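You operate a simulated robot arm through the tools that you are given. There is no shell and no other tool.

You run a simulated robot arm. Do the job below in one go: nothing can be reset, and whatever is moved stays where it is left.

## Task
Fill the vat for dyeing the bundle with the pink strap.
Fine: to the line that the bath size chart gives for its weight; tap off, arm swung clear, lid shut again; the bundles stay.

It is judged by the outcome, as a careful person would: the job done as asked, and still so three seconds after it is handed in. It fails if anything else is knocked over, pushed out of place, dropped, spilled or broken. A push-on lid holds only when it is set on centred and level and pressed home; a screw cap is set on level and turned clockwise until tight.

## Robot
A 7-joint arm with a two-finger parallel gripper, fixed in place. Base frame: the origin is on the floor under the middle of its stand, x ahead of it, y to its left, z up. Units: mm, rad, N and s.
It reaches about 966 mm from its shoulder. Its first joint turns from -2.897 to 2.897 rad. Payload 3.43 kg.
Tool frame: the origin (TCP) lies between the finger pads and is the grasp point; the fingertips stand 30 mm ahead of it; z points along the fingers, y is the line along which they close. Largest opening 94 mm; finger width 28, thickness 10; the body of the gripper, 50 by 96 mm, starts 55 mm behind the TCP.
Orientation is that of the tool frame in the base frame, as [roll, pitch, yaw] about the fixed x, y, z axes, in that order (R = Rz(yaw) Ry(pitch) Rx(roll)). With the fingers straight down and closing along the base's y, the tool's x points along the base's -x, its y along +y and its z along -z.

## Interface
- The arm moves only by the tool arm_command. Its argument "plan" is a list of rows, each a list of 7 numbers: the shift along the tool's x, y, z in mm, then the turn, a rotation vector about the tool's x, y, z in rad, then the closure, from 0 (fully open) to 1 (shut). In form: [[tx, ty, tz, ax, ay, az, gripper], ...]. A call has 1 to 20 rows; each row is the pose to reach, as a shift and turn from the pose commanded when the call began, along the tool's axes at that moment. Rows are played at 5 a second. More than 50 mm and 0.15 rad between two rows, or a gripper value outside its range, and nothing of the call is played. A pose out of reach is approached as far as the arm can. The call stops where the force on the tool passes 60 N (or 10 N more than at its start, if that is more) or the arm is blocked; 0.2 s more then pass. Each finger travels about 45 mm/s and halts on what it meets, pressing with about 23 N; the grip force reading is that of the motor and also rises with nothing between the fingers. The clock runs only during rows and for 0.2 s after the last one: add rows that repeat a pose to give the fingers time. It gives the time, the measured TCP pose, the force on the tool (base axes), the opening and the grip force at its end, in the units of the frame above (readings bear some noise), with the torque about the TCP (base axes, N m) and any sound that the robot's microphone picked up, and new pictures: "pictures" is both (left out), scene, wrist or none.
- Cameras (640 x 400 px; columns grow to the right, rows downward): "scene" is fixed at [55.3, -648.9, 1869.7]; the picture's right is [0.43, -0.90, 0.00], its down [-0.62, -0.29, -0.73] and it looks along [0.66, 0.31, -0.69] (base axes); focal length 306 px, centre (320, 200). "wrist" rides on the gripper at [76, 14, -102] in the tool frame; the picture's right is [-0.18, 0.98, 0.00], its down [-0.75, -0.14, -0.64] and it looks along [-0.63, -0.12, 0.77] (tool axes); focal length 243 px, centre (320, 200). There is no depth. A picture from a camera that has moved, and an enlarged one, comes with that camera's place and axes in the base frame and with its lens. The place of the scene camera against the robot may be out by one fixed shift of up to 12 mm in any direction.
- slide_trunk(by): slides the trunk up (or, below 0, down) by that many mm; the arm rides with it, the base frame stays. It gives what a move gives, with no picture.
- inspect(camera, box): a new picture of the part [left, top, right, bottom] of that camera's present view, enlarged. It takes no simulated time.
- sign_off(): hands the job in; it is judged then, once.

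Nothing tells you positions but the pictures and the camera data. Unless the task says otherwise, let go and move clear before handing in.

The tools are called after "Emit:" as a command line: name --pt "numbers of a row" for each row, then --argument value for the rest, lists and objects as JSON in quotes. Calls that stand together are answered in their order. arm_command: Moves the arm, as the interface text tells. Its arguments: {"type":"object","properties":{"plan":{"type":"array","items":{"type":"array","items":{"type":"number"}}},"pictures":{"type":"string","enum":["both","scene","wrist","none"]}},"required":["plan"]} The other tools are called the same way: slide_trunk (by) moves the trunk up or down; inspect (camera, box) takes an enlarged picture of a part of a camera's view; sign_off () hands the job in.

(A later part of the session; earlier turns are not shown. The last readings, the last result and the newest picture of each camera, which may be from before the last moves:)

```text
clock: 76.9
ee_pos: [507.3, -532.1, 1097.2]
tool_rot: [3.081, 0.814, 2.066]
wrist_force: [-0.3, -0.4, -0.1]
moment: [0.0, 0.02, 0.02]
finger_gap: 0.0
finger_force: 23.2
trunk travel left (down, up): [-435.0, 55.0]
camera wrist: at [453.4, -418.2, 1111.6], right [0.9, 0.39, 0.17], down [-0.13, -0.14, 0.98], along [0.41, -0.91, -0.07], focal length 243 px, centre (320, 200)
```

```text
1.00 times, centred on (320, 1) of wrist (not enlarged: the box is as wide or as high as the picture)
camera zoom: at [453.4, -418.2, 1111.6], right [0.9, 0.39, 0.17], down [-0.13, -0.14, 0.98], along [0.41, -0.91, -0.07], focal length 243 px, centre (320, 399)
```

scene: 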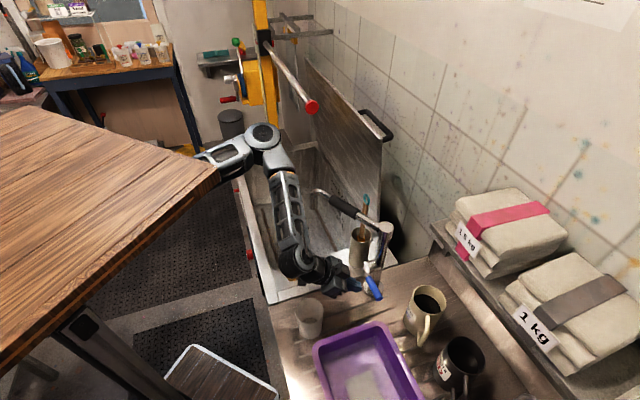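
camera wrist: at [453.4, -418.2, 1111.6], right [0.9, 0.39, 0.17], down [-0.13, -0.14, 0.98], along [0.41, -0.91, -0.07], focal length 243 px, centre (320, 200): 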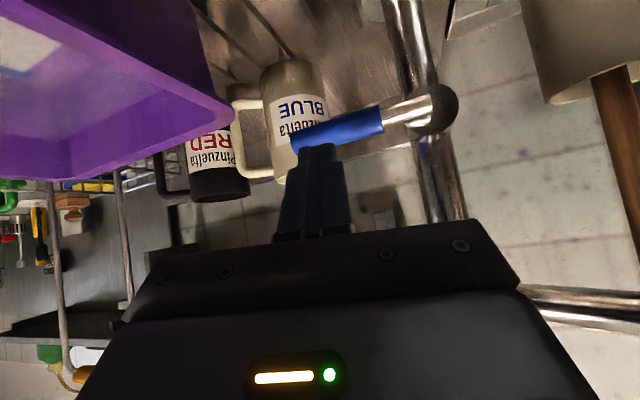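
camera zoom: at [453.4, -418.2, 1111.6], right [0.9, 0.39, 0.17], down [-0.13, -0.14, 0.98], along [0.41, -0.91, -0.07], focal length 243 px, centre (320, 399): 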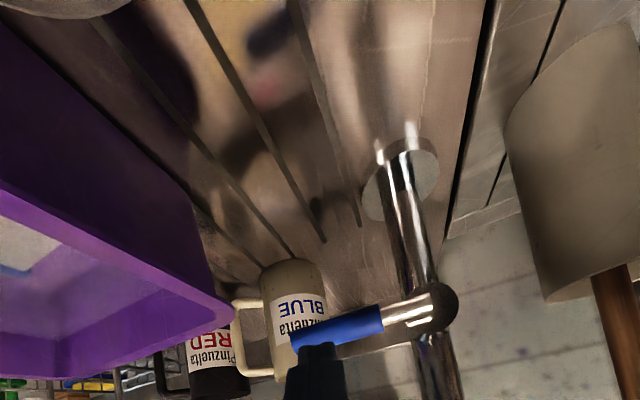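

Very clear view of the lever. I drop the fingers slightly and slide them in along their own axis so that they pass beneath the grip.

Emit:
arm_command --pt "10 0 0 0 0 0 1" --pt "19 0 0 0 0 0 1" --pt "19 0 25 0 0 0 1" --pt "19 0 50 0 0 0 1" --pt "19 0 75 0 0 0 1" --pt "19 0 95 0 0 0 1" --pictures "both"

Emit:
inspect --camera "wrist" --box '[220, 60, 460, 220]'

```text
clock: 78.3
ee_pos: [538.8, -580.4, 1018.4]
tool_rot: [3.082, 0.81, 2.068]
wrist_force: [0.2, -0.2, 0.0]
moment: [0.0, -0.03, 0.01]
finger_gap: 0.0
finger_force: 23.0
trunk travel left (down, up): [-435.0, 55.0]
camera wrist: at [485.2, -465.0, 1033.0], right [0.9, 0.39, 0.17], down [-0.13, -0.14, 0.98], along [0.41, -0.91, -0.07], focal length 243 px, centre (320, 200)
```

scene: 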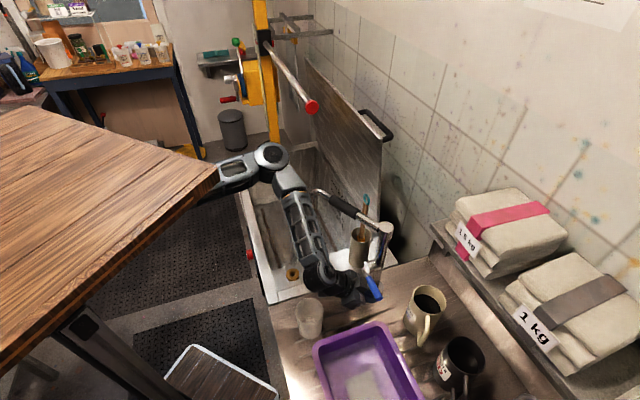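
wrist: 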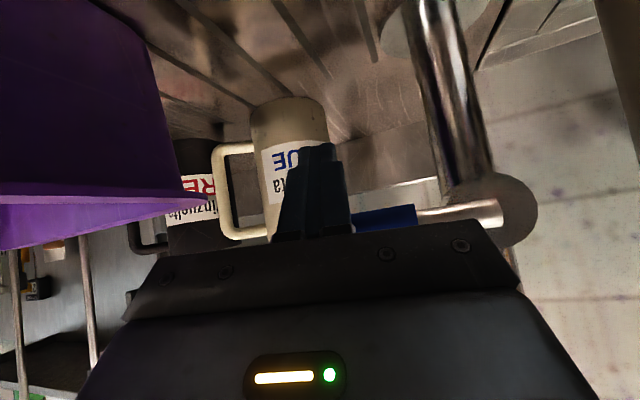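

```text
2.50 times, centred on (340, 140) of wrist
camera zoom: at [485.2, -465.0, 1033.0], right [0.9, 0.39, 0.17], down [-0.13, -0.14, 0.98], along [0.41, -0.91, -0.07], focal length 606 px, centre (270, 350)
```

zoom: 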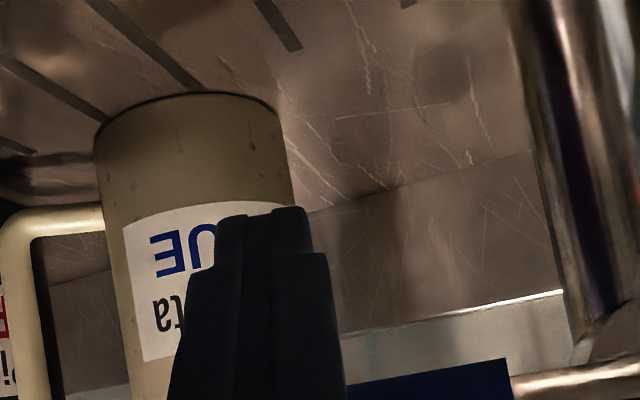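

The fingers are under the grip. I lift it gently and watch for water.

Emit:
arm_command --pt "-5.8 0.3 -5.5 0 0 0 1" --pt "-10.9 0.6 -10.3 0 0 0 1" --pt "-16 0.9 -15.1 0 0 0 1" --pt "-21.7 1.2 -20.7 0 0 0 1" --pt "-27.5 1.6 -26.2 0 0 0 1" --pictures "both"

Emit:
inspect --camera "scene" --box '[250, 160, 420, 320]'

```text
clock: 79.5
ee_pos: [539.2, -579.2, 1054.7]
tool_rot: [3.082, 0.814, 2.066]
wrist_force: [-1.5, 3.6, -1.4]
moment: [-0.04, 0.01, 0.04]
finger_gap: 0.0
finger_force: 22.7
trunk travel left (down, up): [-435.0, 55.0]
camera wrist: at [485.1, -464.5, 1070.7], right [0.9, 0.39, 0.18], down [-0.13, -0.14, 0.98], along [0.41, -0.91, -0.07], focal length 243 px, centre (320, 200)
```

scene: 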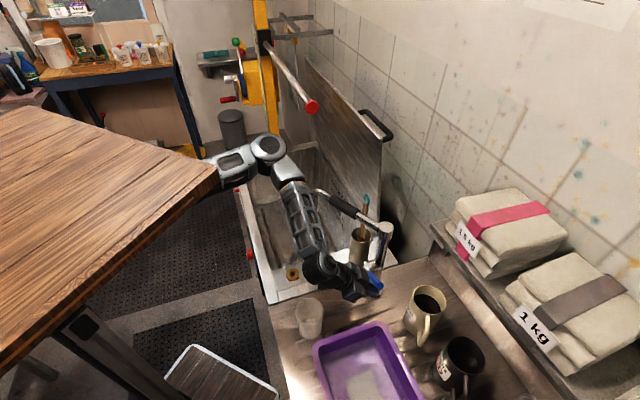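
wrist: 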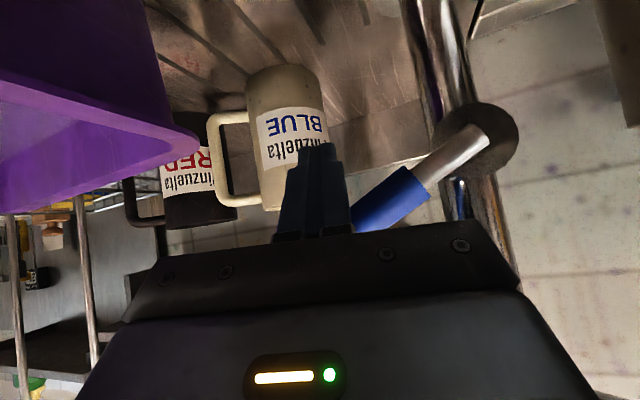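

```text
2.50 times, centred on (335, 240) of scene
camera zoom: at [55.3, -648.9, 1869.7], right [0.43, -0.9, 0.0], down [-0.62, -0.29, -0.73], along [0.66, 0.31, -0.69], focal length 766 px, centre (282, 100)
```

zoom: 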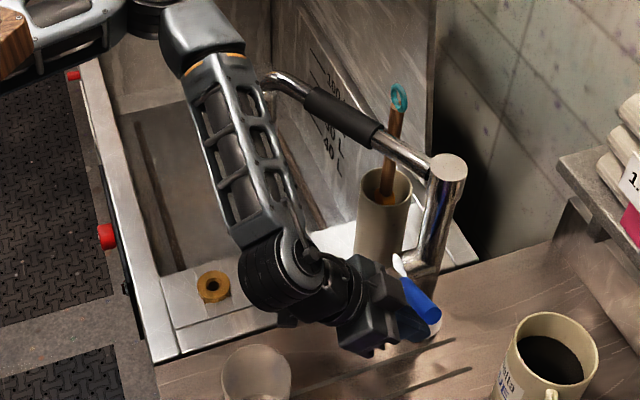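

The lever has risen to about 30°. I hold a moment to see whether water flows.

Emit:
arm_command --pt "0 0 0 0 0 0 1" --pt "0 0 0 0 0 0 1" --pt "0 0 0 0 0 0 1" --pt "0 0 0 0 0 0 1" --pt "0 0 0 0 0 0 1" --pictures "scene"

Emit:
inspect --camera "scene" --box '[250, 150, 390, 290]'

Emit:
inspect --camera "scene" --box '[320, 170, 380, 230]'

```text
clock: 80.7
ee_pos: [540.2, -579.1, 1055.8]
tool_rot: [3.08, 0.811, 2.064]
wrist_force: [-1.0, 0.2, 0.3]
moment: [0.01, 0.0, 0.02]
finger_gap: 0.1
finger_force: 22.4
trunk travel left (down, up): [-435.0, 55.0]
```

scene: 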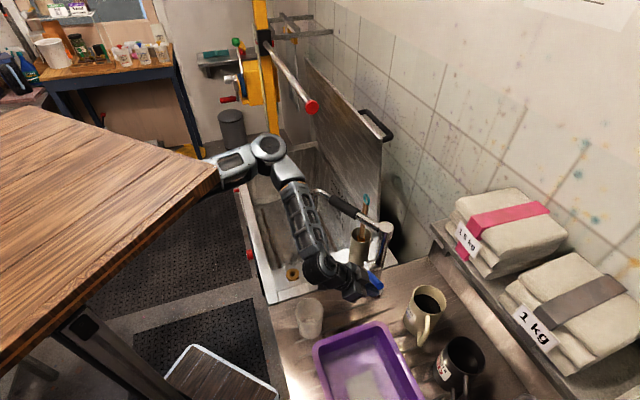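

```text
2.86 times, centred on (320, 220) of scene
camera zoom: at [55.3, -648.9, 1869.7], right [0.43, -0.9, 0.0], down [-0.62, -0.29, -0.73], along [0.66, 0.31, -0.69], focal length 876 px, centre (320, 143)
```

zoom: 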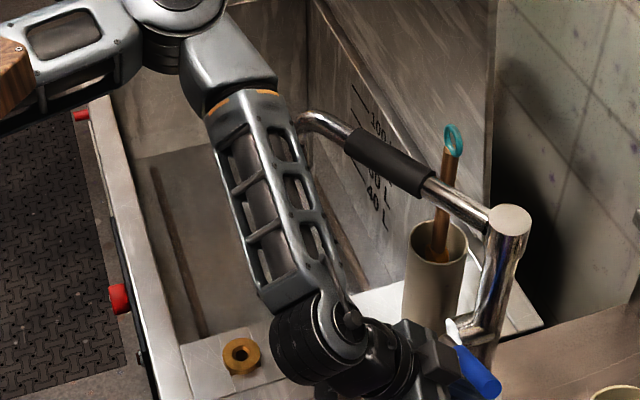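

```text
6.67 times, centred on (350, 200) of scene
camera zoom: at [55.3, -648.9, 1869.7], right [0.43, -0.9, 0.0], down [-0.62, -0.29, -0.73], along [0.66, 0.31, -0.69], focal length 2043 px, centre (120, 200)
```

zoom: 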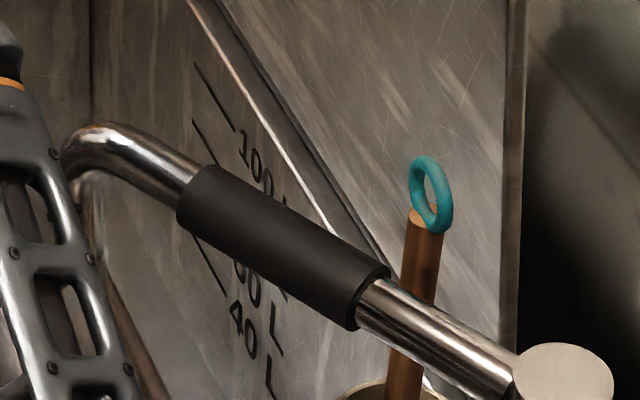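

No water visible yet; the lever probably needs to go further toward upright. I follow its arc up to about 60°.

Emit:
arm_command --pt "-9.3 3.9 -9.9 0 0 0 1" --pt "-14.4 9.8 -16.8 0 0 0 1" --pt "-19.2 17.8 -24 0 0 0 1" --pt "-22.8 25.5 -30 0 0 0 1" --pt "-25.6 35.3 -36 0 0 0 1" --pictures "both"

Emit:
inspect --camera "scene" --box '[250, 150, 420, 310]'

```text
clock: 81.9
ee_pos: [564.3, -556.0, 1100.0]
tool_rot: [3.079, 0.814, 2.067]
wrist_force: [-0.4, -0.1, -0.4]
moment: [-0.02, 0.01, 0.01]
finger_gap: 0.1
finger_force: 23.2
trunk travel left (down, up): [-435.0, 55.0]
camera wrist: at [510.1, -440.7, 1115.6], right [0.9, 0.39, 0.17], down [-0.13, -0.14, 0.98], along [0.41, -0.91, -0.07], focal length 243 px, centre (320, 200)
```

scene: 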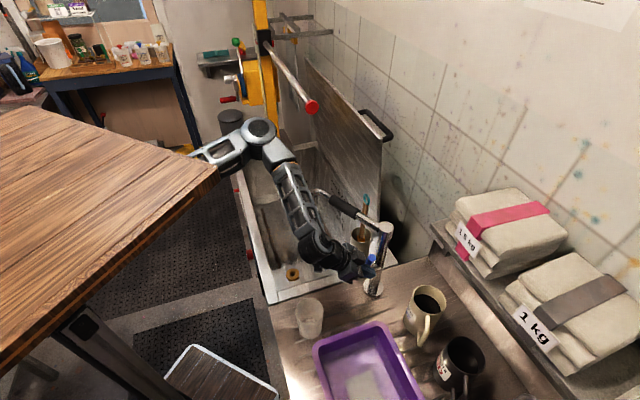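
wrist: 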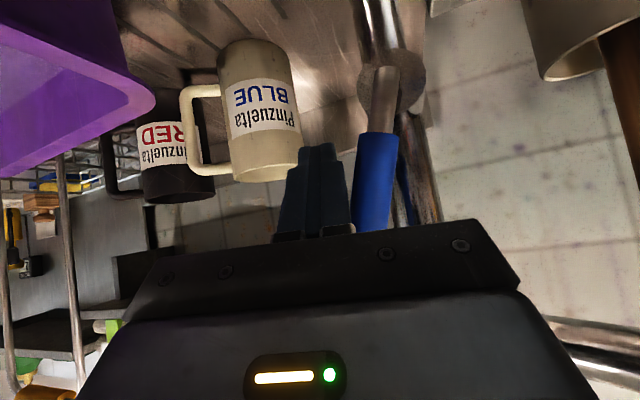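

```text
2.50 times, centred on (335, 230) of scene
camera zoom: at [55.3, -648.9, 1869.7], right [0.43, -0.9, 0.0], down [-0.62, -0.29, -0.73], along [0.66, 0.31, -0.69], focal length 766 px, centre (282, 125)
```

zoom: 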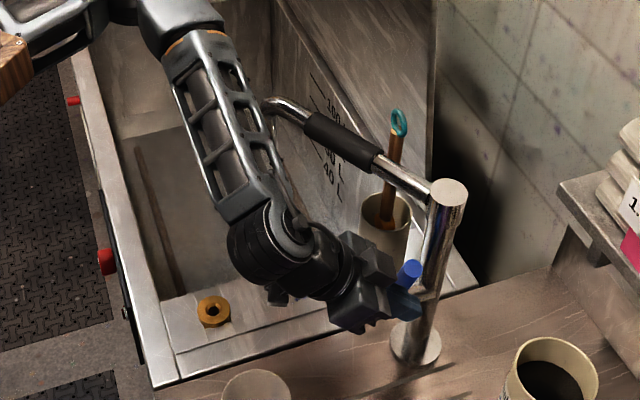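

The lever now stands upright along the pipe. I pull the hand back to uncover the outlet and look for water.

Emit:
arm_command --pt "0 -10 -35 0 0 0 1" --pt "0 -20 -80 0 0 0 1" --pt "0 -20 -125 0 0 0 1" --pictures "both"

Emit:
inspect --camera "scene" --box '[250, 150, 420, 310]'

Emit:
inspect --camera "scene" --box '[320, 165, 370, 225]'

```text
clock: 82.7
ee_pos: [497.9, -489.4, 1185.3]
tool_rot: [3.081, 0.811, 2.065]
wrist_force: [-0.2, -0.4, -0.7]
moment: [-0.02, 0.01, -0.01]
finger_gap: 0.0
finger_force: 23.0
trunk travel left (down, up): [-435.0, 55.0]
camera wrist: at [443.4, -373.8, 1200.0], right [0.9, 0.39, 0.18], down [-0.13, -0.14, 0.98], along [0.41, -0.91, -0.07], focal length 243 px, centre (320, 200)
```

scene: 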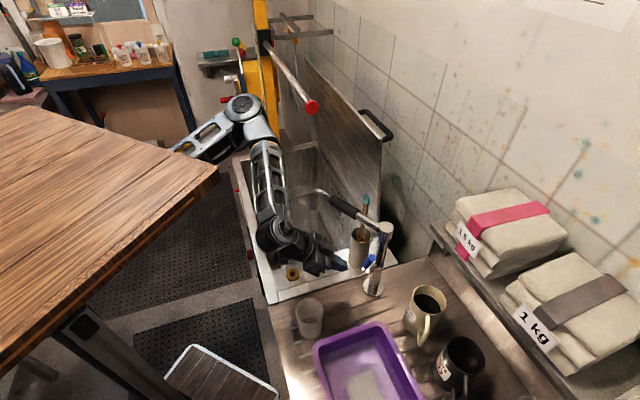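
wrist: 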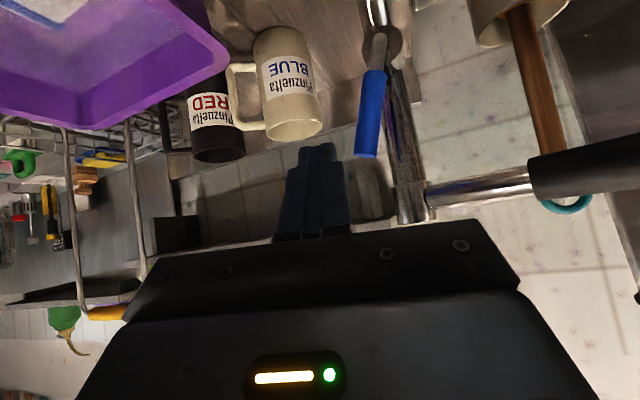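

```text
2.50 times, centred on (335, 230) of scene
camera zoom: at [55.3, -648.9, 1869.7], right [0.43, -0.9, 0.0], down [-0.62, -0.29, -0.73], along [0.66, 0.31, -0.69], focal length 766 px, centre (282, 125)
```

zoom: 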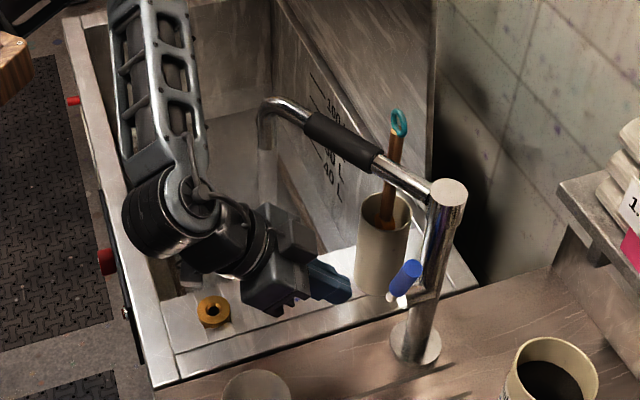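

```text
6.67 times, centred on (345, 195) of scene
camera zoom: at [55.3, -648.9, 1869.7], right [0.43, -0.9, 0.0], down [-0.62, -0.29, -0.73], along [0.66, 0.31, -0.69], focal length 2043 px, centre (153, 233)
```

zoom: 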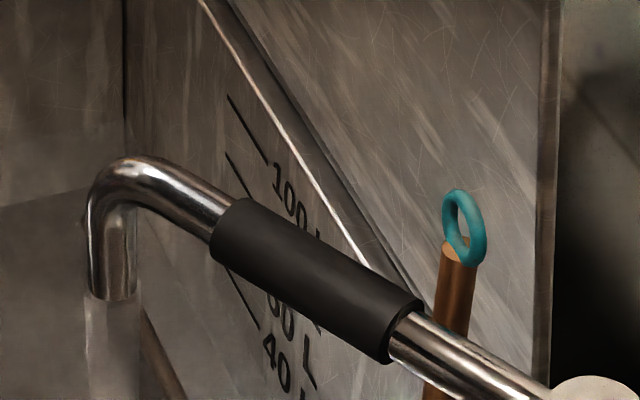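

A clear stream seems to be falling from the outlet. I look closer at the vat to judge the level.

Emit:
inspect --camera "scene" --box '[295, 180, 355, 260]'

Emit:
inspect --camera "scene" --box '[240, 160, 350, 260]'

```text
5.00 times, centred on (325, 220) of scene
camera zoom: at [55.3, -648.9, 1869.7], right [0.43, -0.9, 0.0], down [-0.62, -0.29, -0.73], along [0.66, 0.31, -0.69], focal length 1532 px, centre (295, 100)
```

zoom: 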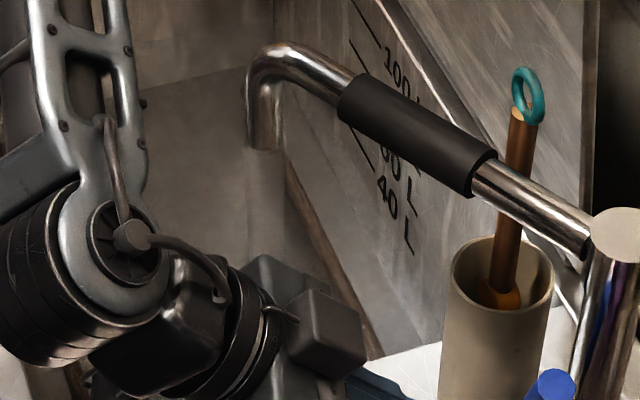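

```text
4.00 times, centred on (295, 210) of scene
camera zoom: at [55.3, -648.9, 1869.7], right [0.43, -0.9, 0.0], down [-0.62, -0.29, -0.73], along [0.66, 0.31, -0.69], focal length 1226 px, centre (420, 160)
```

zoom: 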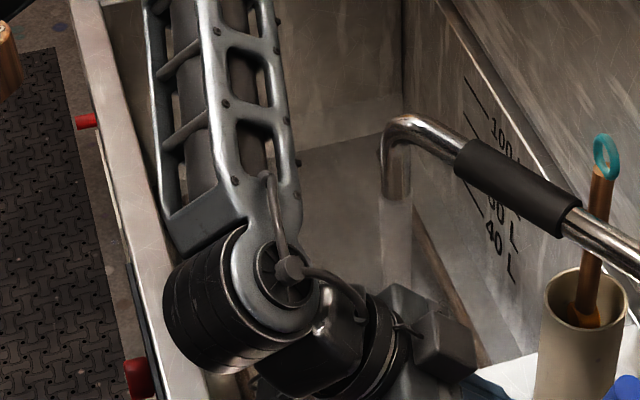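

Water is running. I swing the wrist camera to a downward view from which the marks on the rear wall can be read while it fills.

Emit:
arm_command --pt "-9.6 6.2 -13.4 0.0062 0.1159 0 1" --pt "-19.1 12.5 -26.9 0.0125 0.2319 0 1" --pt "-28.7 18.7 -40.3 0.0187 0.3478 -0.004 1" --pt "-38.2 25 -53.8 0.0249 0.4637 -0.005 1" --pt "-47.8 31.2 -67.2 0.0311 0.5796 -0.006 1" --pt "-57.3 37.5 -80.7 0.0374 0.6956 -0.008 1" --pt "-66.9 43.7 -94.1 0.0436 0.8115 -0.009 1" --pictures "both"

Emit:
inspect --camera "wrist" --box '[480, 0, 640, 100]'

Emit:
inspect --camera "scene" --box '[260, 150, 400, 270]'

```text
clock: 84.3
ee_pos: [518.1, -450.3, 1300.7]
tool_rot: [-3.139, -0.002, 2.1]
wrist_force: [0.8, 0.1, 0.5]
moment: [-0.01, 0.01, 0.0]
finger_gap: 0.0
finger_force: 22.9
trunk travel left (down, up): [-435.0, 55.0]
camera wrist: at [491.4, -378.1, 1402.8], right [0.94, 0.34, 0.0], down [0.26, -0.72, 0.64], along [0.22, -0.6, -0.77], focal length 243 px, centre (320, 200)
```

scene: 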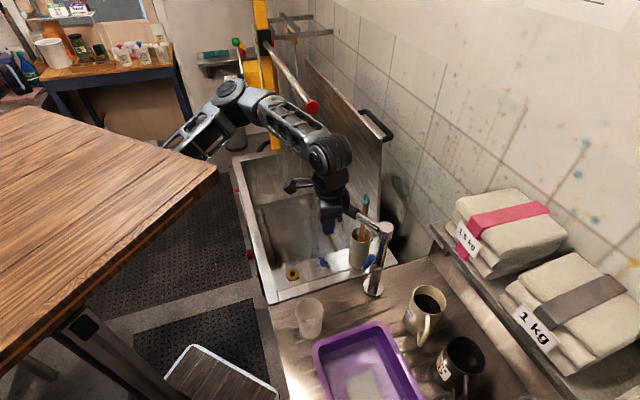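
wrist: 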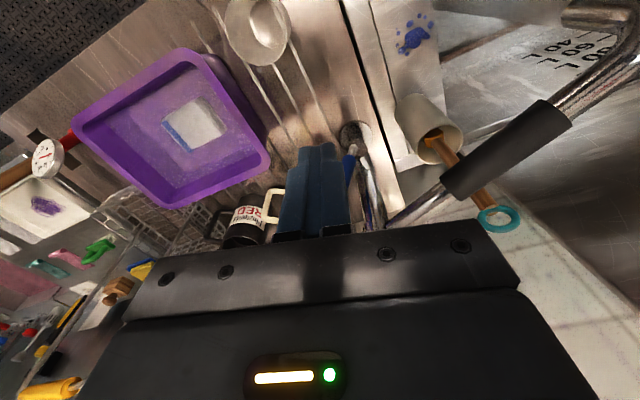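

```text
4.00 times, centred on (560, 50) of wrist
camera zoom: at [491.4, -378.1, 1402.8], right [0.94, 0.34, 0.0], down [0.26, -0.72, 0.64], along [0.22, -0.6, -0.77], focal length 970 px, centre (-640, 800)
```

zoom: 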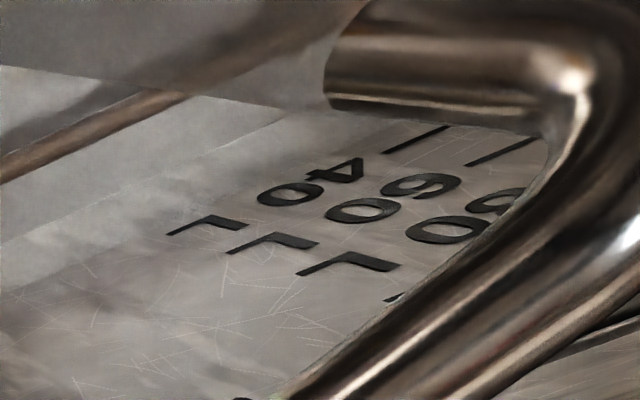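

```text
3.33 times, centred on (330, 210) of scene
camera zoom: at [55.3, -648.9, 1869.7], right [0.43, -0.9, 0.0], down [-0.62, -0.29, -0.73], along [0.66, 0.31, -0.69], focal length 1022 px, centre (287, 167)
```

zoom: 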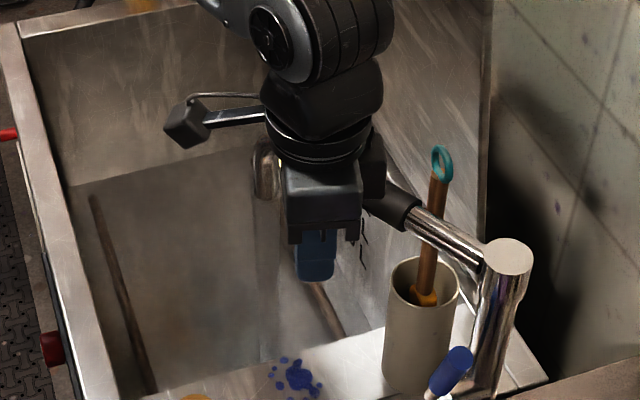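

The stream is visible and the 40/60 marks are in view. I let it run two seconds and compare.

Emit:
arm_command --pt "0 0 0 0 0 0 1" --pt "0 0 0 0 0 0 1" --pt "0 0 0 0 0 0 1" --pt "0 0 0 0 0 0 1" --pt "0 0 0 0 0 0 1" --pt "0 0 0 0 0 0 1" --pt "0 0 0 0 0 0 1" --pt "0 0 0 0 0 0 1" --pt "0 0 0 0 0 0 1" --pt "0 0 0 0 0 0 1" --pictures "none"

Emit:
inspect --camera "wrist" --box '[480, 0, 640, 100]'

Emit:
inspect --camera "scene" --box '[260, 150, 400, 270]'

Emit:
inspect --camera "wrist" --box '[0, 0, 640, 2]'

```text
clock: 86.5
ee_pos: [517.4, -451.9, 1299.8]
tool_rot: [-3.141, 0.002, 2.101]
wrist_force: [-0.4, 0.5, 0.3]
moment: [-0.04, 0.0, -0.02]
finger_gap: 0.3
finger_force: 22.6
trunk travel left (down, up): [-435.0, 55.0]
```

```text
4.00 times, centred on (560, 50) of wrist
camera zoom: at [491.6, -378.3, 1402.3], right [0.94, 0.34, 0.0], down [0.26, -0.72, 0.64], along [0.22, -0.6, -0.77], focal length 970 px, centre (-640, 800)
```

zoom: 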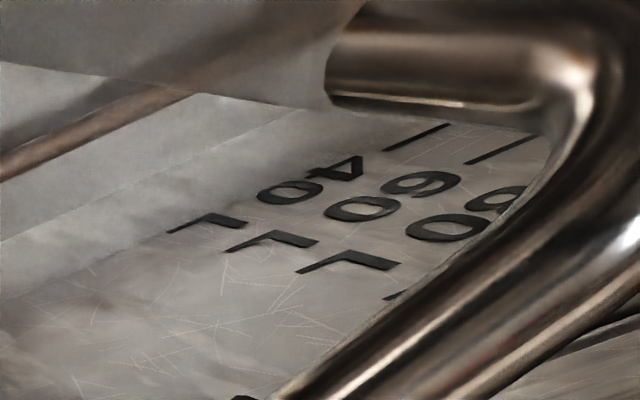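

```text
3.33 times, centred on (330, 210) of scene
camera zoom: at [55.3, -648.9, 1869.7], right [0.43, -0.9, 0.0], down [-0.62, -0.29, -0.73], along [0.66, 0.31, -0.69], focal length 1022 px, centre (287, 167)
```

zoom: 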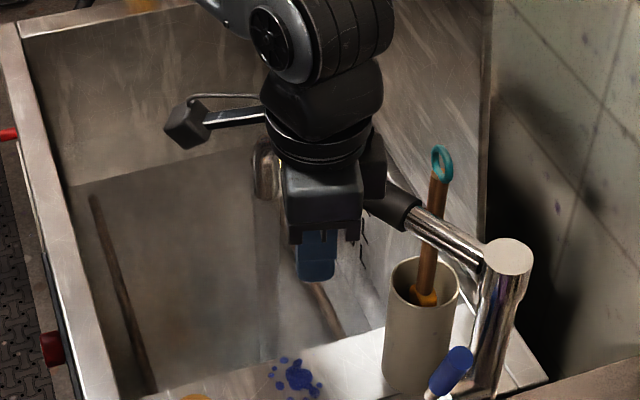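

```text
1.00 times, centred on (320, 1) of wrist (not enlarged: the box is as wide or as high as the picture)
camera zoom: at [491.6, -378.3, 1402.3], right [0.94, 0.34, 0.0], down [0.26, -0.72, 0.64], along [0.22, -0.6, -0.77], focal length 243 px, centre (320, 399)
```

zoom: 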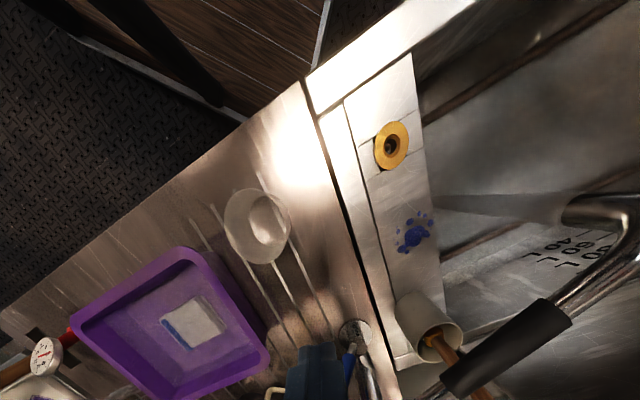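

Emit:
arm_command --pt "0 0 0 0 0 0 1" --pt "0 0 0 0 0 0 1" --pt "0 0 0 0 0 0 1" --pt "0 0 0 0 0 0 1" --pt "0 0 0 0 0 0 1" --pt "0 0 0 0 0 0 1" --pt "0 0 0 0 0 0 1" --pt "0 0 0 0 0 0 1" --pt "0 0 0 0 0 0 1" --pt "0 0 0 0 0 0 1" --pt "0 0 0 0 0 0 1" --pt "0 0 0 0 0 0 1" --pt "0 0 0 0 0 0 1" --pt "0 0 0 0 0 0 1" --pt "0 0 0 0 0 0 1" --pt "0 0 0 0 0 0 1" --pt "0 0 0 0 0 0 1" --pt "0 0 0 0 0 0 1" --pt "0 0 0 0 0 0 1" --pt "0 0 0 0 0 0 1" --pictures "none"

Emit:
inspect --camera "wrist" --box '[480, 0, 640, 100]'

Emit:
inspect --camera "wrist" --box '[400, 0, 640, 2]'

```text
clock: 90.7
ee_pos: [518.3, -450.4, 1300.6]
tool_rot: [-3.141, 0.002, 2.101]
wrist_force: [-0.4, 0.6, 0.3]
moment: [-0.02, -0.01, 0.0]
finger_gap: 0.3
finger_force: 23.3
trunk travel left (down, up): [-435.0, 55.0]
```

```text
4.00 times, centred on (560, 50) of wrist
camera zoom: at [491.6, -378.3, 1402.3], right [0.94, 0.34, 0.0], down [0.26, -0.72, 0.64], along [0.22, -0.6, -0.77], focal length 970 px, centre (-640, 800)
```

zoom: 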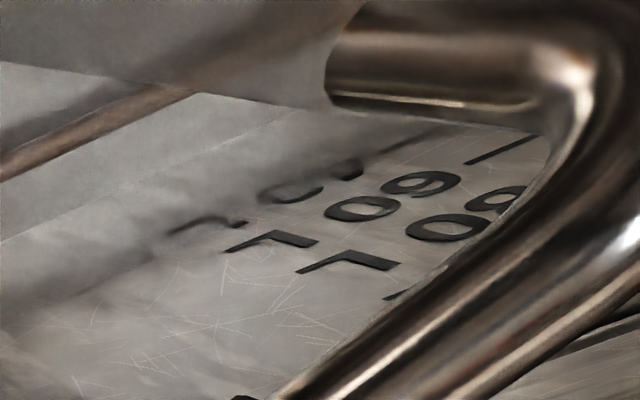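

```text
2.67 times, centred on (520, 1) of wrist
camera zoom: at [491.6, -378.3, 1402.3], right [0.94, 0.34, 0.0], down [0.26, -0.72, 0.64], along [0.22, -0.6, -0.77], focal length 647 px, centre (-213, 731)
```

zoom: 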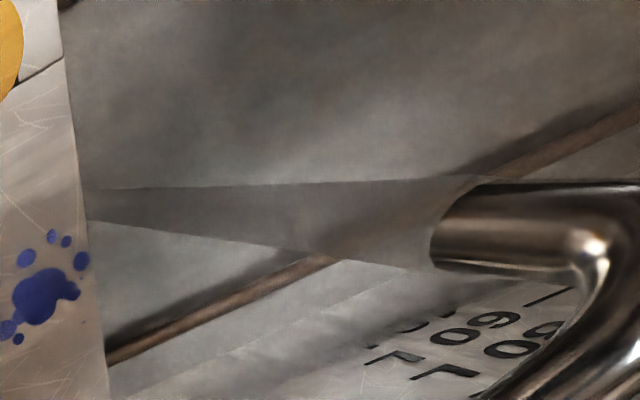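

It fills fast: the water already stands just above the 40 L line at 90.7 s, about 4.5 L/s. I move at once to the far side of the upright lever, ready to close it.

Emit:
arm_command --pt "-6 8 10.6 -0.005 -0.135 0 1" --pt "-11.9 16 21.1 -0.01 -0.27 0 1" --pt "-17.9 24 31.7 -0.015 -0.405 0 1" --pt "-23.9 32 42.2 -0.02 -0.54 0 1" --pt "-29.8 40 52.8 -0.025 -0.675 0 1" --pt "-35.8 48 63.3 -0.03 -0.81 0 1" --pt "-57.6 49 83.9 -0.03 -0.81 0 1" --pt "-79.3 50.1 104.4 -0.03 -0.81 0 1" --pt "-101.1 51.1 125 -0.03 -0.81 0 1" --pictures "both"

Emit:
inspect --camera "scene" --box '[300, 160, 400, 250]'

Emit:
inspect --camera "scene" --box '[330, 160, 370, 230]'

```text
clock: 92.7
ee_pos: [614.2, -512.1, 1174.7]
tool_rot: [3.104, 0.81, 2.086]
wrist_force: [-0.3, -0.5, 0.1]
moment: [-0.04, -0.02, 0.01]
finger_gap: 0.0
finger_force: 23.1
trunk travel left (down, up): [-435.0, 55.0]
camera wrist: at [559.7, -397.3, 1190.2], right [0.9, 0.4, 0.16], down [-0.12, -0.13, 0.98], along [0.41, -0.91, -0.07], focal length 243 px, centre (320, 200)
```

scene: 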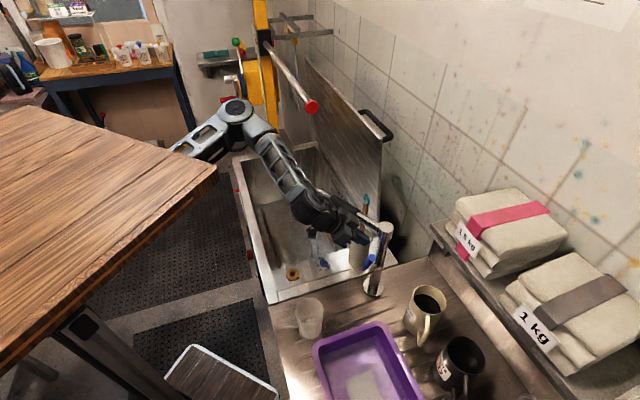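
wrist: 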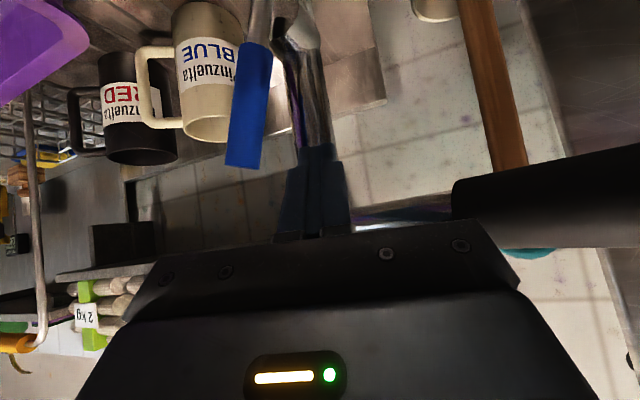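

```text
4.44 times, centred on (350, 205) of scene
camera zoom: at [55.3, -648.9, 1869.7], right [0.43, -0.9, 0.0], down [-0.62, -0.29, -0.73], along [0.66, 0.31, -0.69], focal length 1362 px, centre (187, 178)
```

zoom: 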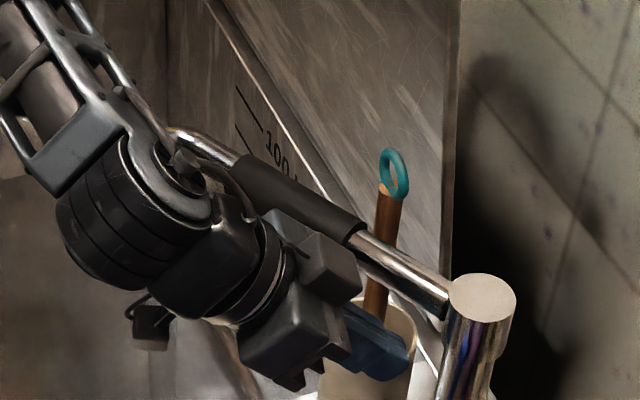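

```text
5.71 times, centred on (350, 195) of scene
camera zoom: at [55.3, -648.9, 1869.7], right [0.43, -0.9, 0.0], down [-0.62, -0.29, -0.73], along [0.66, 0.31, -0.69], focal length 1751 px, centre (149, 229)
```

zoom: 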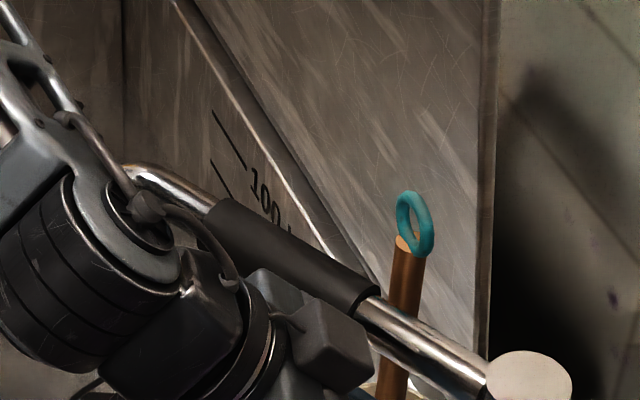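

The fingers are beyond the upright lever. I estimate about 51 L now, so I close right away, a little early, and will top up if needed.

Emit:
arm_command --pt "3.5 -16.1 8.8 0 0 0 1" --pt "3 -45.8 18.4 0 0 0 1" --pt "8 -65.7 29.8 0 0 0 1" --pt "17.2 -82.1 44.1 0 0 0 1" --pt "30.4 -93.7 60.3 0 0 0 1" --pt "46 -99.8 77.1 0 0 0 1" --pt "48.1 -99.9 79.2 0 0 0 1" --pictures "both"

Emit:
inspect --camera "scene" --box '[300, 160, 400, 290]'

```text
clock: 94.3
ee_pos: [542.3, -582.9, 1085.8]
tool_rot: [3.102, 0.818, 2.084]
wrist_force: [-1.9, 13.7, 27.6]
moment: [0.13, -0.08, -0.02]
finger_gap: 0.1
finger_force: 23.2
trunk travel left (down, up): [-435.0, 55.0]
camera wrist: at [487.6, -467.7, 1101.2], right [0.9, 0.4, 0.16], down [-0.12, -0.13, 0.98], along [0.41, -0.91, -0.07], focal length 243 px, centre (320, 200)
```

scene: 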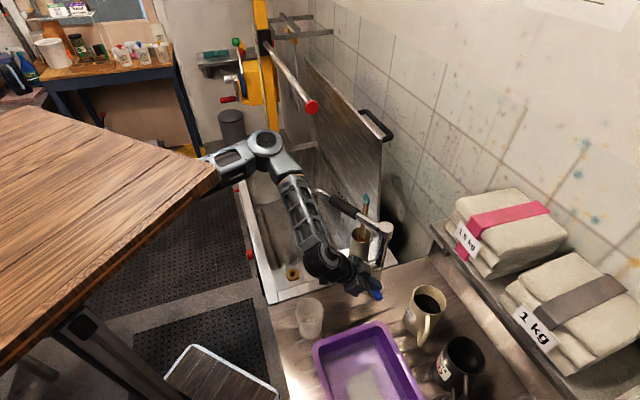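
wrist: 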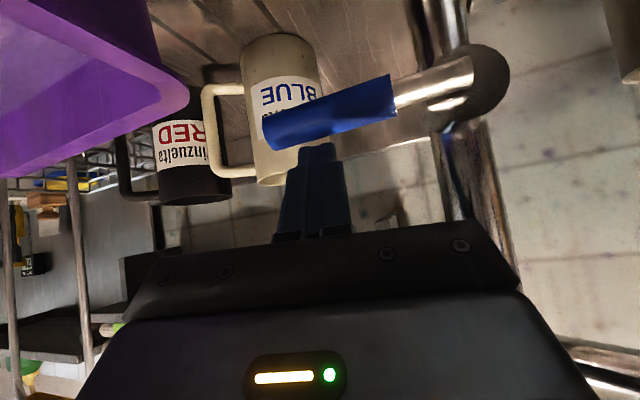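

```text
3.08 times, centred on (350, 225) of scene
camera zoom: at [55.3, -648.9, 1869.7], right [0.43, -0.9, 0.0], down [-0.62, -0.29, -0.73], along [0.66, 0.31, -0.69], focal length 943 px, centre (228, 123)
```

zoom: 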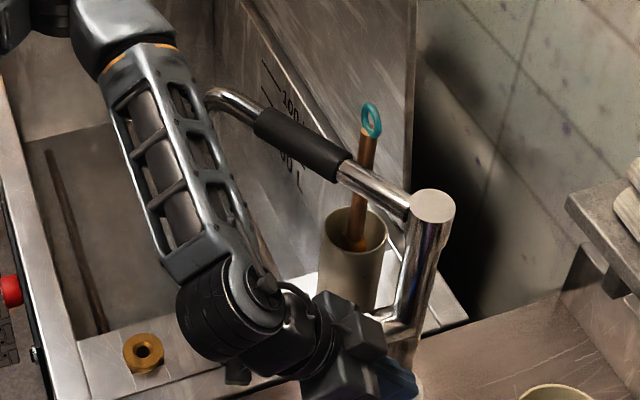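

The lever is down against its stop again. I back away and look at the level and outlet.

Emit:
arm_command --pt "0 0 -40 0 0 0 1" --pt "0 0 -80 0 0 0 1" --pt "-9.8 7.7 -102.5 0.004 0.1164 0 1" --pt "-19.7 15.3 -125.1 0.0086 0.2329 0 1" --pt "-29.5 23 -147.6 0.0129 0.3493 0 1" --pt "-39.4 30.6 -170.1 0.017 0.4657 0 1" --pt "-49.2 38.3 -192.6 0.0214 0.5821 0 1" --pt "-59.1 45.9 -215.2 0.0257 0.6986 0 1" --pt "-68.9 53.6 -237.7 0.03 0.815 0 1" --pictures "both"

Emit:
inspect --camera "wrist" --box '[480, 0, 640, 100]'

Emit:
inspect --camera "wrist" --box '[400, 0, 640, 2]'

Emit:
inspect --camera "wrist" --box '[330, 110, 420, 210]'

```text
clock: 96.3
ee_pos: [520.0, -451.9, 1299.0]
tool_rot: [-3.139, -0.007, 2.101]
wrist_force: [0.1, -0.2, -0.3]
moment: [0.02, -0.02, 0.0]
finger_gap: 0.0
finger_force: 23.0
trunk travel left (down, up): [-435.0, 55.0]
camera wrist: at [493.4, -379.2, 1401.2], right [0.94, 0.34, 0.0], down [0.26, -0.72, 0.64], along [0.21, -0.6, -0.77], focal length 243 px, centre (320, 200)
```

scene: 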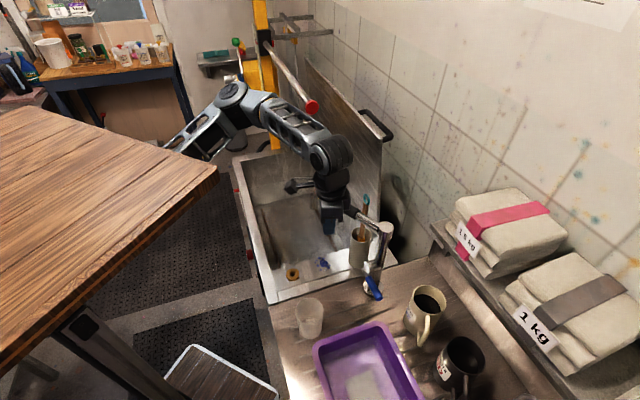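
wrist: 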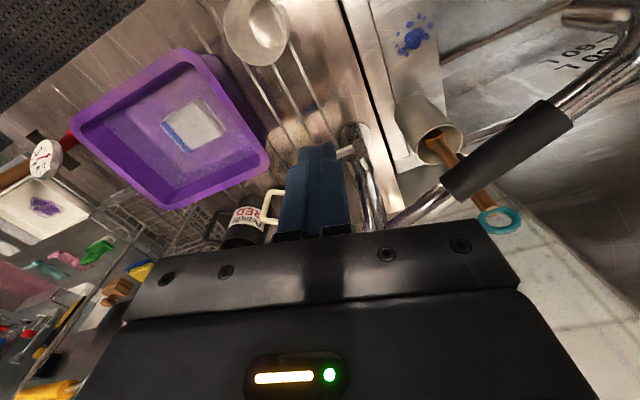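

```text
4.00 times, centred on (560, 50) of wrist
camera zoom: at [493.4, -379.2, 1401.2], right [0.94, 0.34, 0.0], down [0.26, -0.72, 0.64], along [0.21, -0.6, -0.77], focal length 970 px, centre (-640, 800)
```

zoom: 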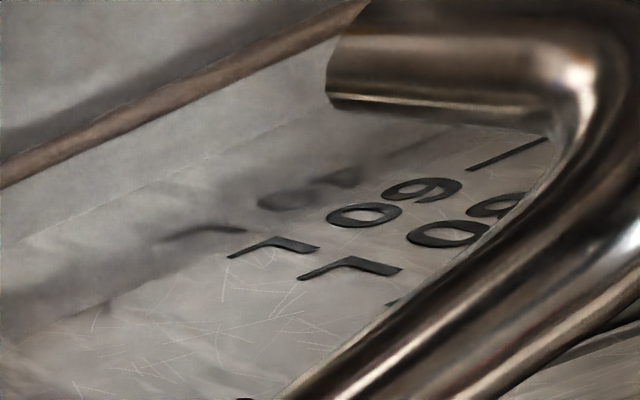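

```text
2.67 times, centred on (520, 1) of wrist
camera zoom: at [493.4, -379.2, 1401.2], right [0.94, 0.34, 0.0], down [0.26, -0.72, 0.64], along [0.21, -0.6, -0.77], focal length 647 px, centre (-213, 731)
```

zoom: 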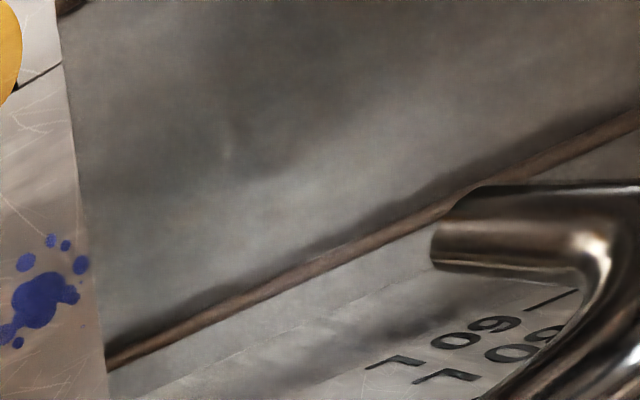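

```text
4.00 times, centred on (375, 160) of wrist
camera zoom: at [493.4, -379.2, 1401.2], right [0.94, 0.34, 0.0], down [0.26, -0.72, 0.64], along [0.21, -0.6, -0.77], focal length 970 px, centre (100, 360)
```

zoom: 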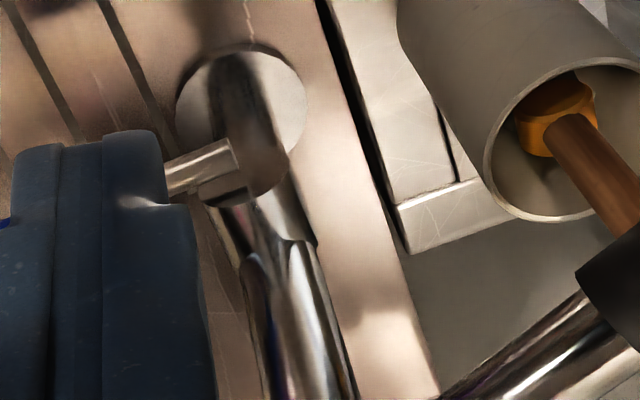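

The stream has stopped; the level is between 40 and 60 L, roughly 50. I move to a more frontal viewpoint to read it exactly before topping up.

Emit:
arm_command --pt "18.9 34.3 -5 0 0 -0.058 1" --pt "37.9 68.6 -10 0 0 -0.117 1" --pt "56.8 102.9 -15.5 0 0 -0.175 1" --pt "75.7 137.1 -20.7 0 0 -0.233 1" --pt "94.7 171.4 -25.8 0 0 -0.292 1" --pt "113.6 205.7 -31 0 0 -0.35 1" --pictures "both"

Emit:
inspect --camera "wrist" --box '[0, 0, 640, 2]'

Emit:
inspect --camera "scene" --box '[260, 160, 390, 280]'

```text
clock: 97.7
ee_pos: [641.1, -248.4, 1328.8]
tool_rot: [3.14, -0.004, 2.451]
wrist_force: [0.2, 0.5, 0.3]
moment: [0.03, -0.05, 0.03]
finger_gap: 0.0
finger_force: 23.3
trunk travel left (down, up): [-435.0, 55.0]
camera wrist: at [590.6, -189.8, 1430.8], right [0.77, 0.64, 0.0], down [0.49, -0.59, 0.64], along [0.41, -0.49, -0.77], focal length 243 px, centre (320, 200)
```

scene: 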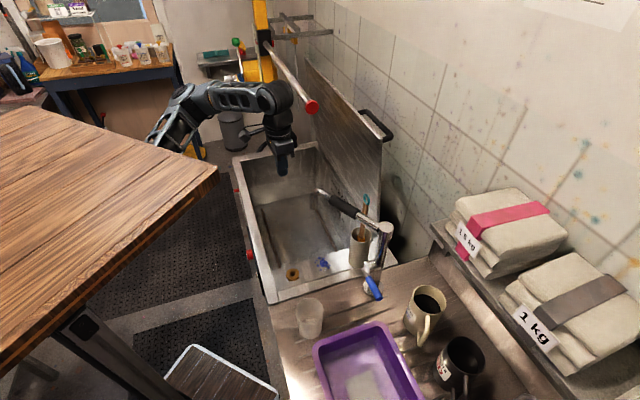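
wrist: 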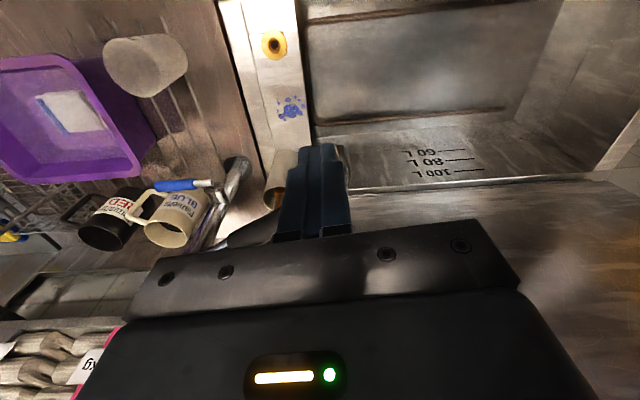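

```text
1.00 times, centred on (320, 1) of wrist (not enlarged: the box is as wide or as high as the picture)
camera zoom: at [590.6, -189.8, 1430.8], right [0.77, 0.64, 0.0], down [0.49, -0.59, 0.64], along [0.41, -0.49, -0.77], focal length 243 px, centre (320, 399)
```

zoom: 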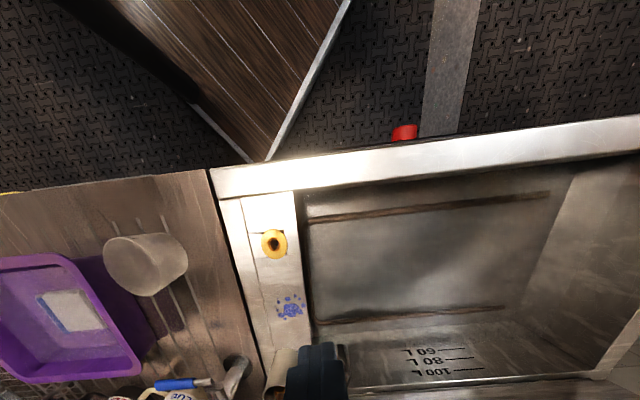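

```text
3.33 times, centred on (325, 220) of scene
camera zoom: at [55.3, -648.9, 1869.7], right [0.43, -0.9, 0.0], down [-0.62, -0.29, -0.73], along [0.66, 0.31, -0.69], focal length 1022 px, centre (303, 133)
```

zoom: 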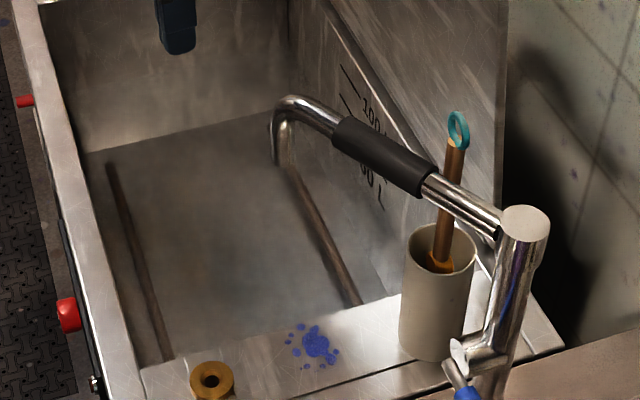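

Emit:
inspect --camera "wrist" --box '[390, 120, 510, 195]'

Emit:
inspect --camera "wrist" --box '[400, 130, 480, 180]'

```text
5.33 times, centred on (450, 158) of wrist
camera zoom: at [590.6, -189.8, 1430.8], right [0.77, 0.64, 0.0], down [0.49, -0.59, 0.64], along [0.41, -0.49, -0.77], focal length 1294 px, centre (-373, 427)
```

zoom: 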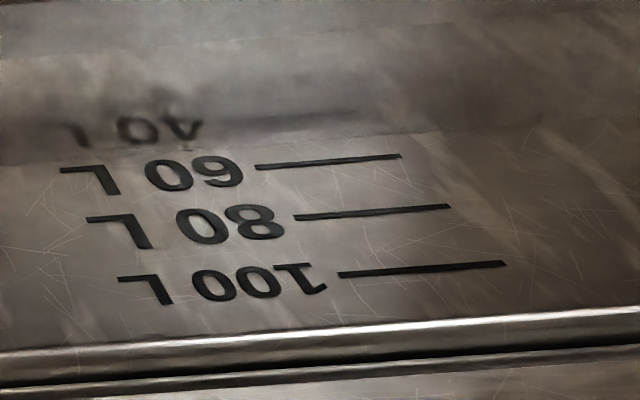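

```text
8.00 times, centred on (440, 155) of wrist
camera zoom: at [590.6, -189.8, 1430.8], right [0.77, 0.64, 0.0], down [0.49, -0.59, 0.64], along [0.41, -0.49, -0.77], focal length 1941 px, centre (-640, 560)
```

zoom: 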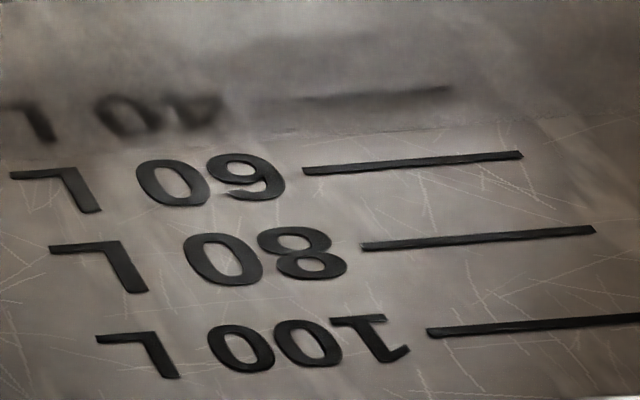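

The level reads about 51 L, so 9 L are still needed. I will do a short open–close cycle with the jaws open: one finger lifts the lever from below and the other finger pushes it shut again. First I get into position behind the lever.

Emit:
arm_command --pt "-7.3 -43.7 5.8 0 0 0 1" --pt "-14.7 -87.5 11.6 0 0 0 1" --pt "-22 -131.2 17.4 0 0 0 1" --pt "-29.4 -175 23.2 0 0 0 1" --pt "-36.7 -218.7 29 0 0 0 1" --pt "-40.3 -226.1 61.7 0.0062 -0.1308 0.015 0.5" --pt "-43.8 -233.6 94.3 0.0124 -0.2616 0.03 0" --pt "-47.4 -241 127 0.0187 -0.3924 0.045 0" --pt "-51 -248.4 159.7 0.0249 -0.5232 0.06 0" --pt "-54.5 -255.9 192.3 0.0311 -0.654 0.075 0" --pt "-58.1 -263.3 225 0.0373 -0.7848 0.09 0" --pictures "both"

Emit:
inspect --camera "wrist" --box '[0, 0, 640, 2]'

```text
clock: 100.1
ee_pos: [516.4, -489.2, 1103.6]
tool_rot: [3.141, 0.782, 2.357]
wrist_force: [0.0, 0.7, 0.1]
moment: [0.04, 0.01, -0.02]
finger_gap: 94.0
finger_force: 0.0
trunk travel left (down, up): [-435.0, 55.0]
camera wrist: at [436.7, -389.9, 1122.4], right [0.79, 0.6, 0.13], down [-0.04, -0.16, 0.99], along [0.61, -0.78, -0.1], focal length 243 px, centre (320, 200)
```

scene: 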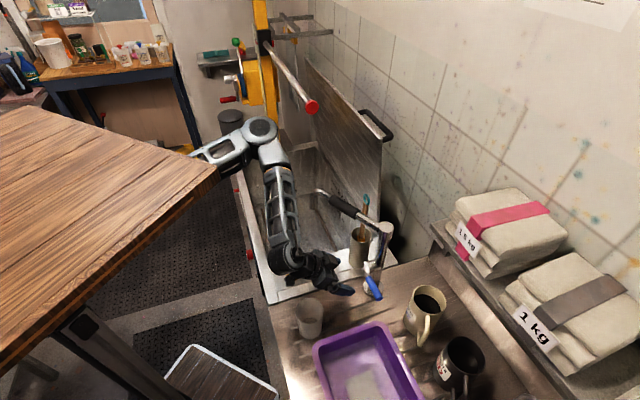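
wrist: 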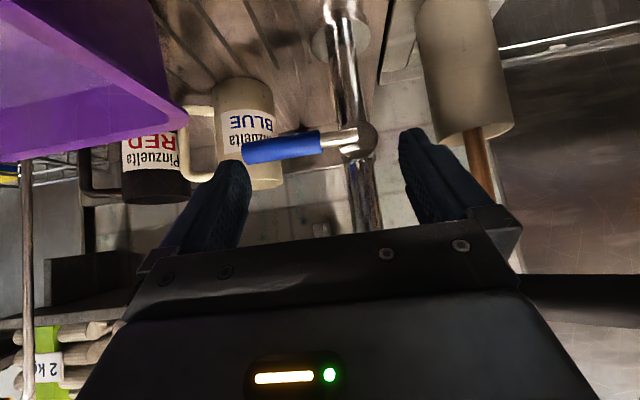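

```text
1.00 times, centred on (320, 1) of wrist (not enlarged: the box is as wide or as high as the picture)
camera zoom: at [436.7, -389.9, 1122.4], right [0.79, 0.6, 0.13], down [-0.04, -0.16, 0.99], along [0.61, -0.78, -0.1], focal length 243 px, centre (320, 399)
```

zoom: 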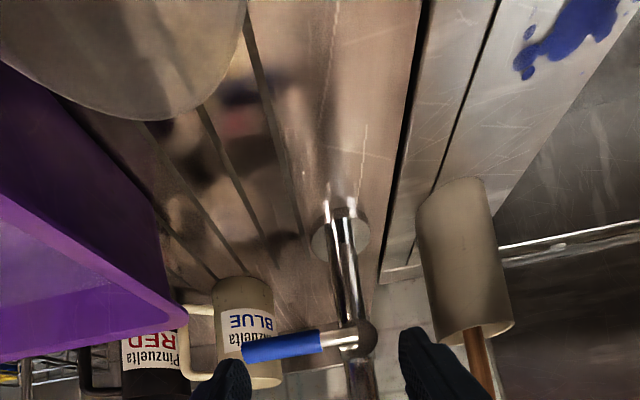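

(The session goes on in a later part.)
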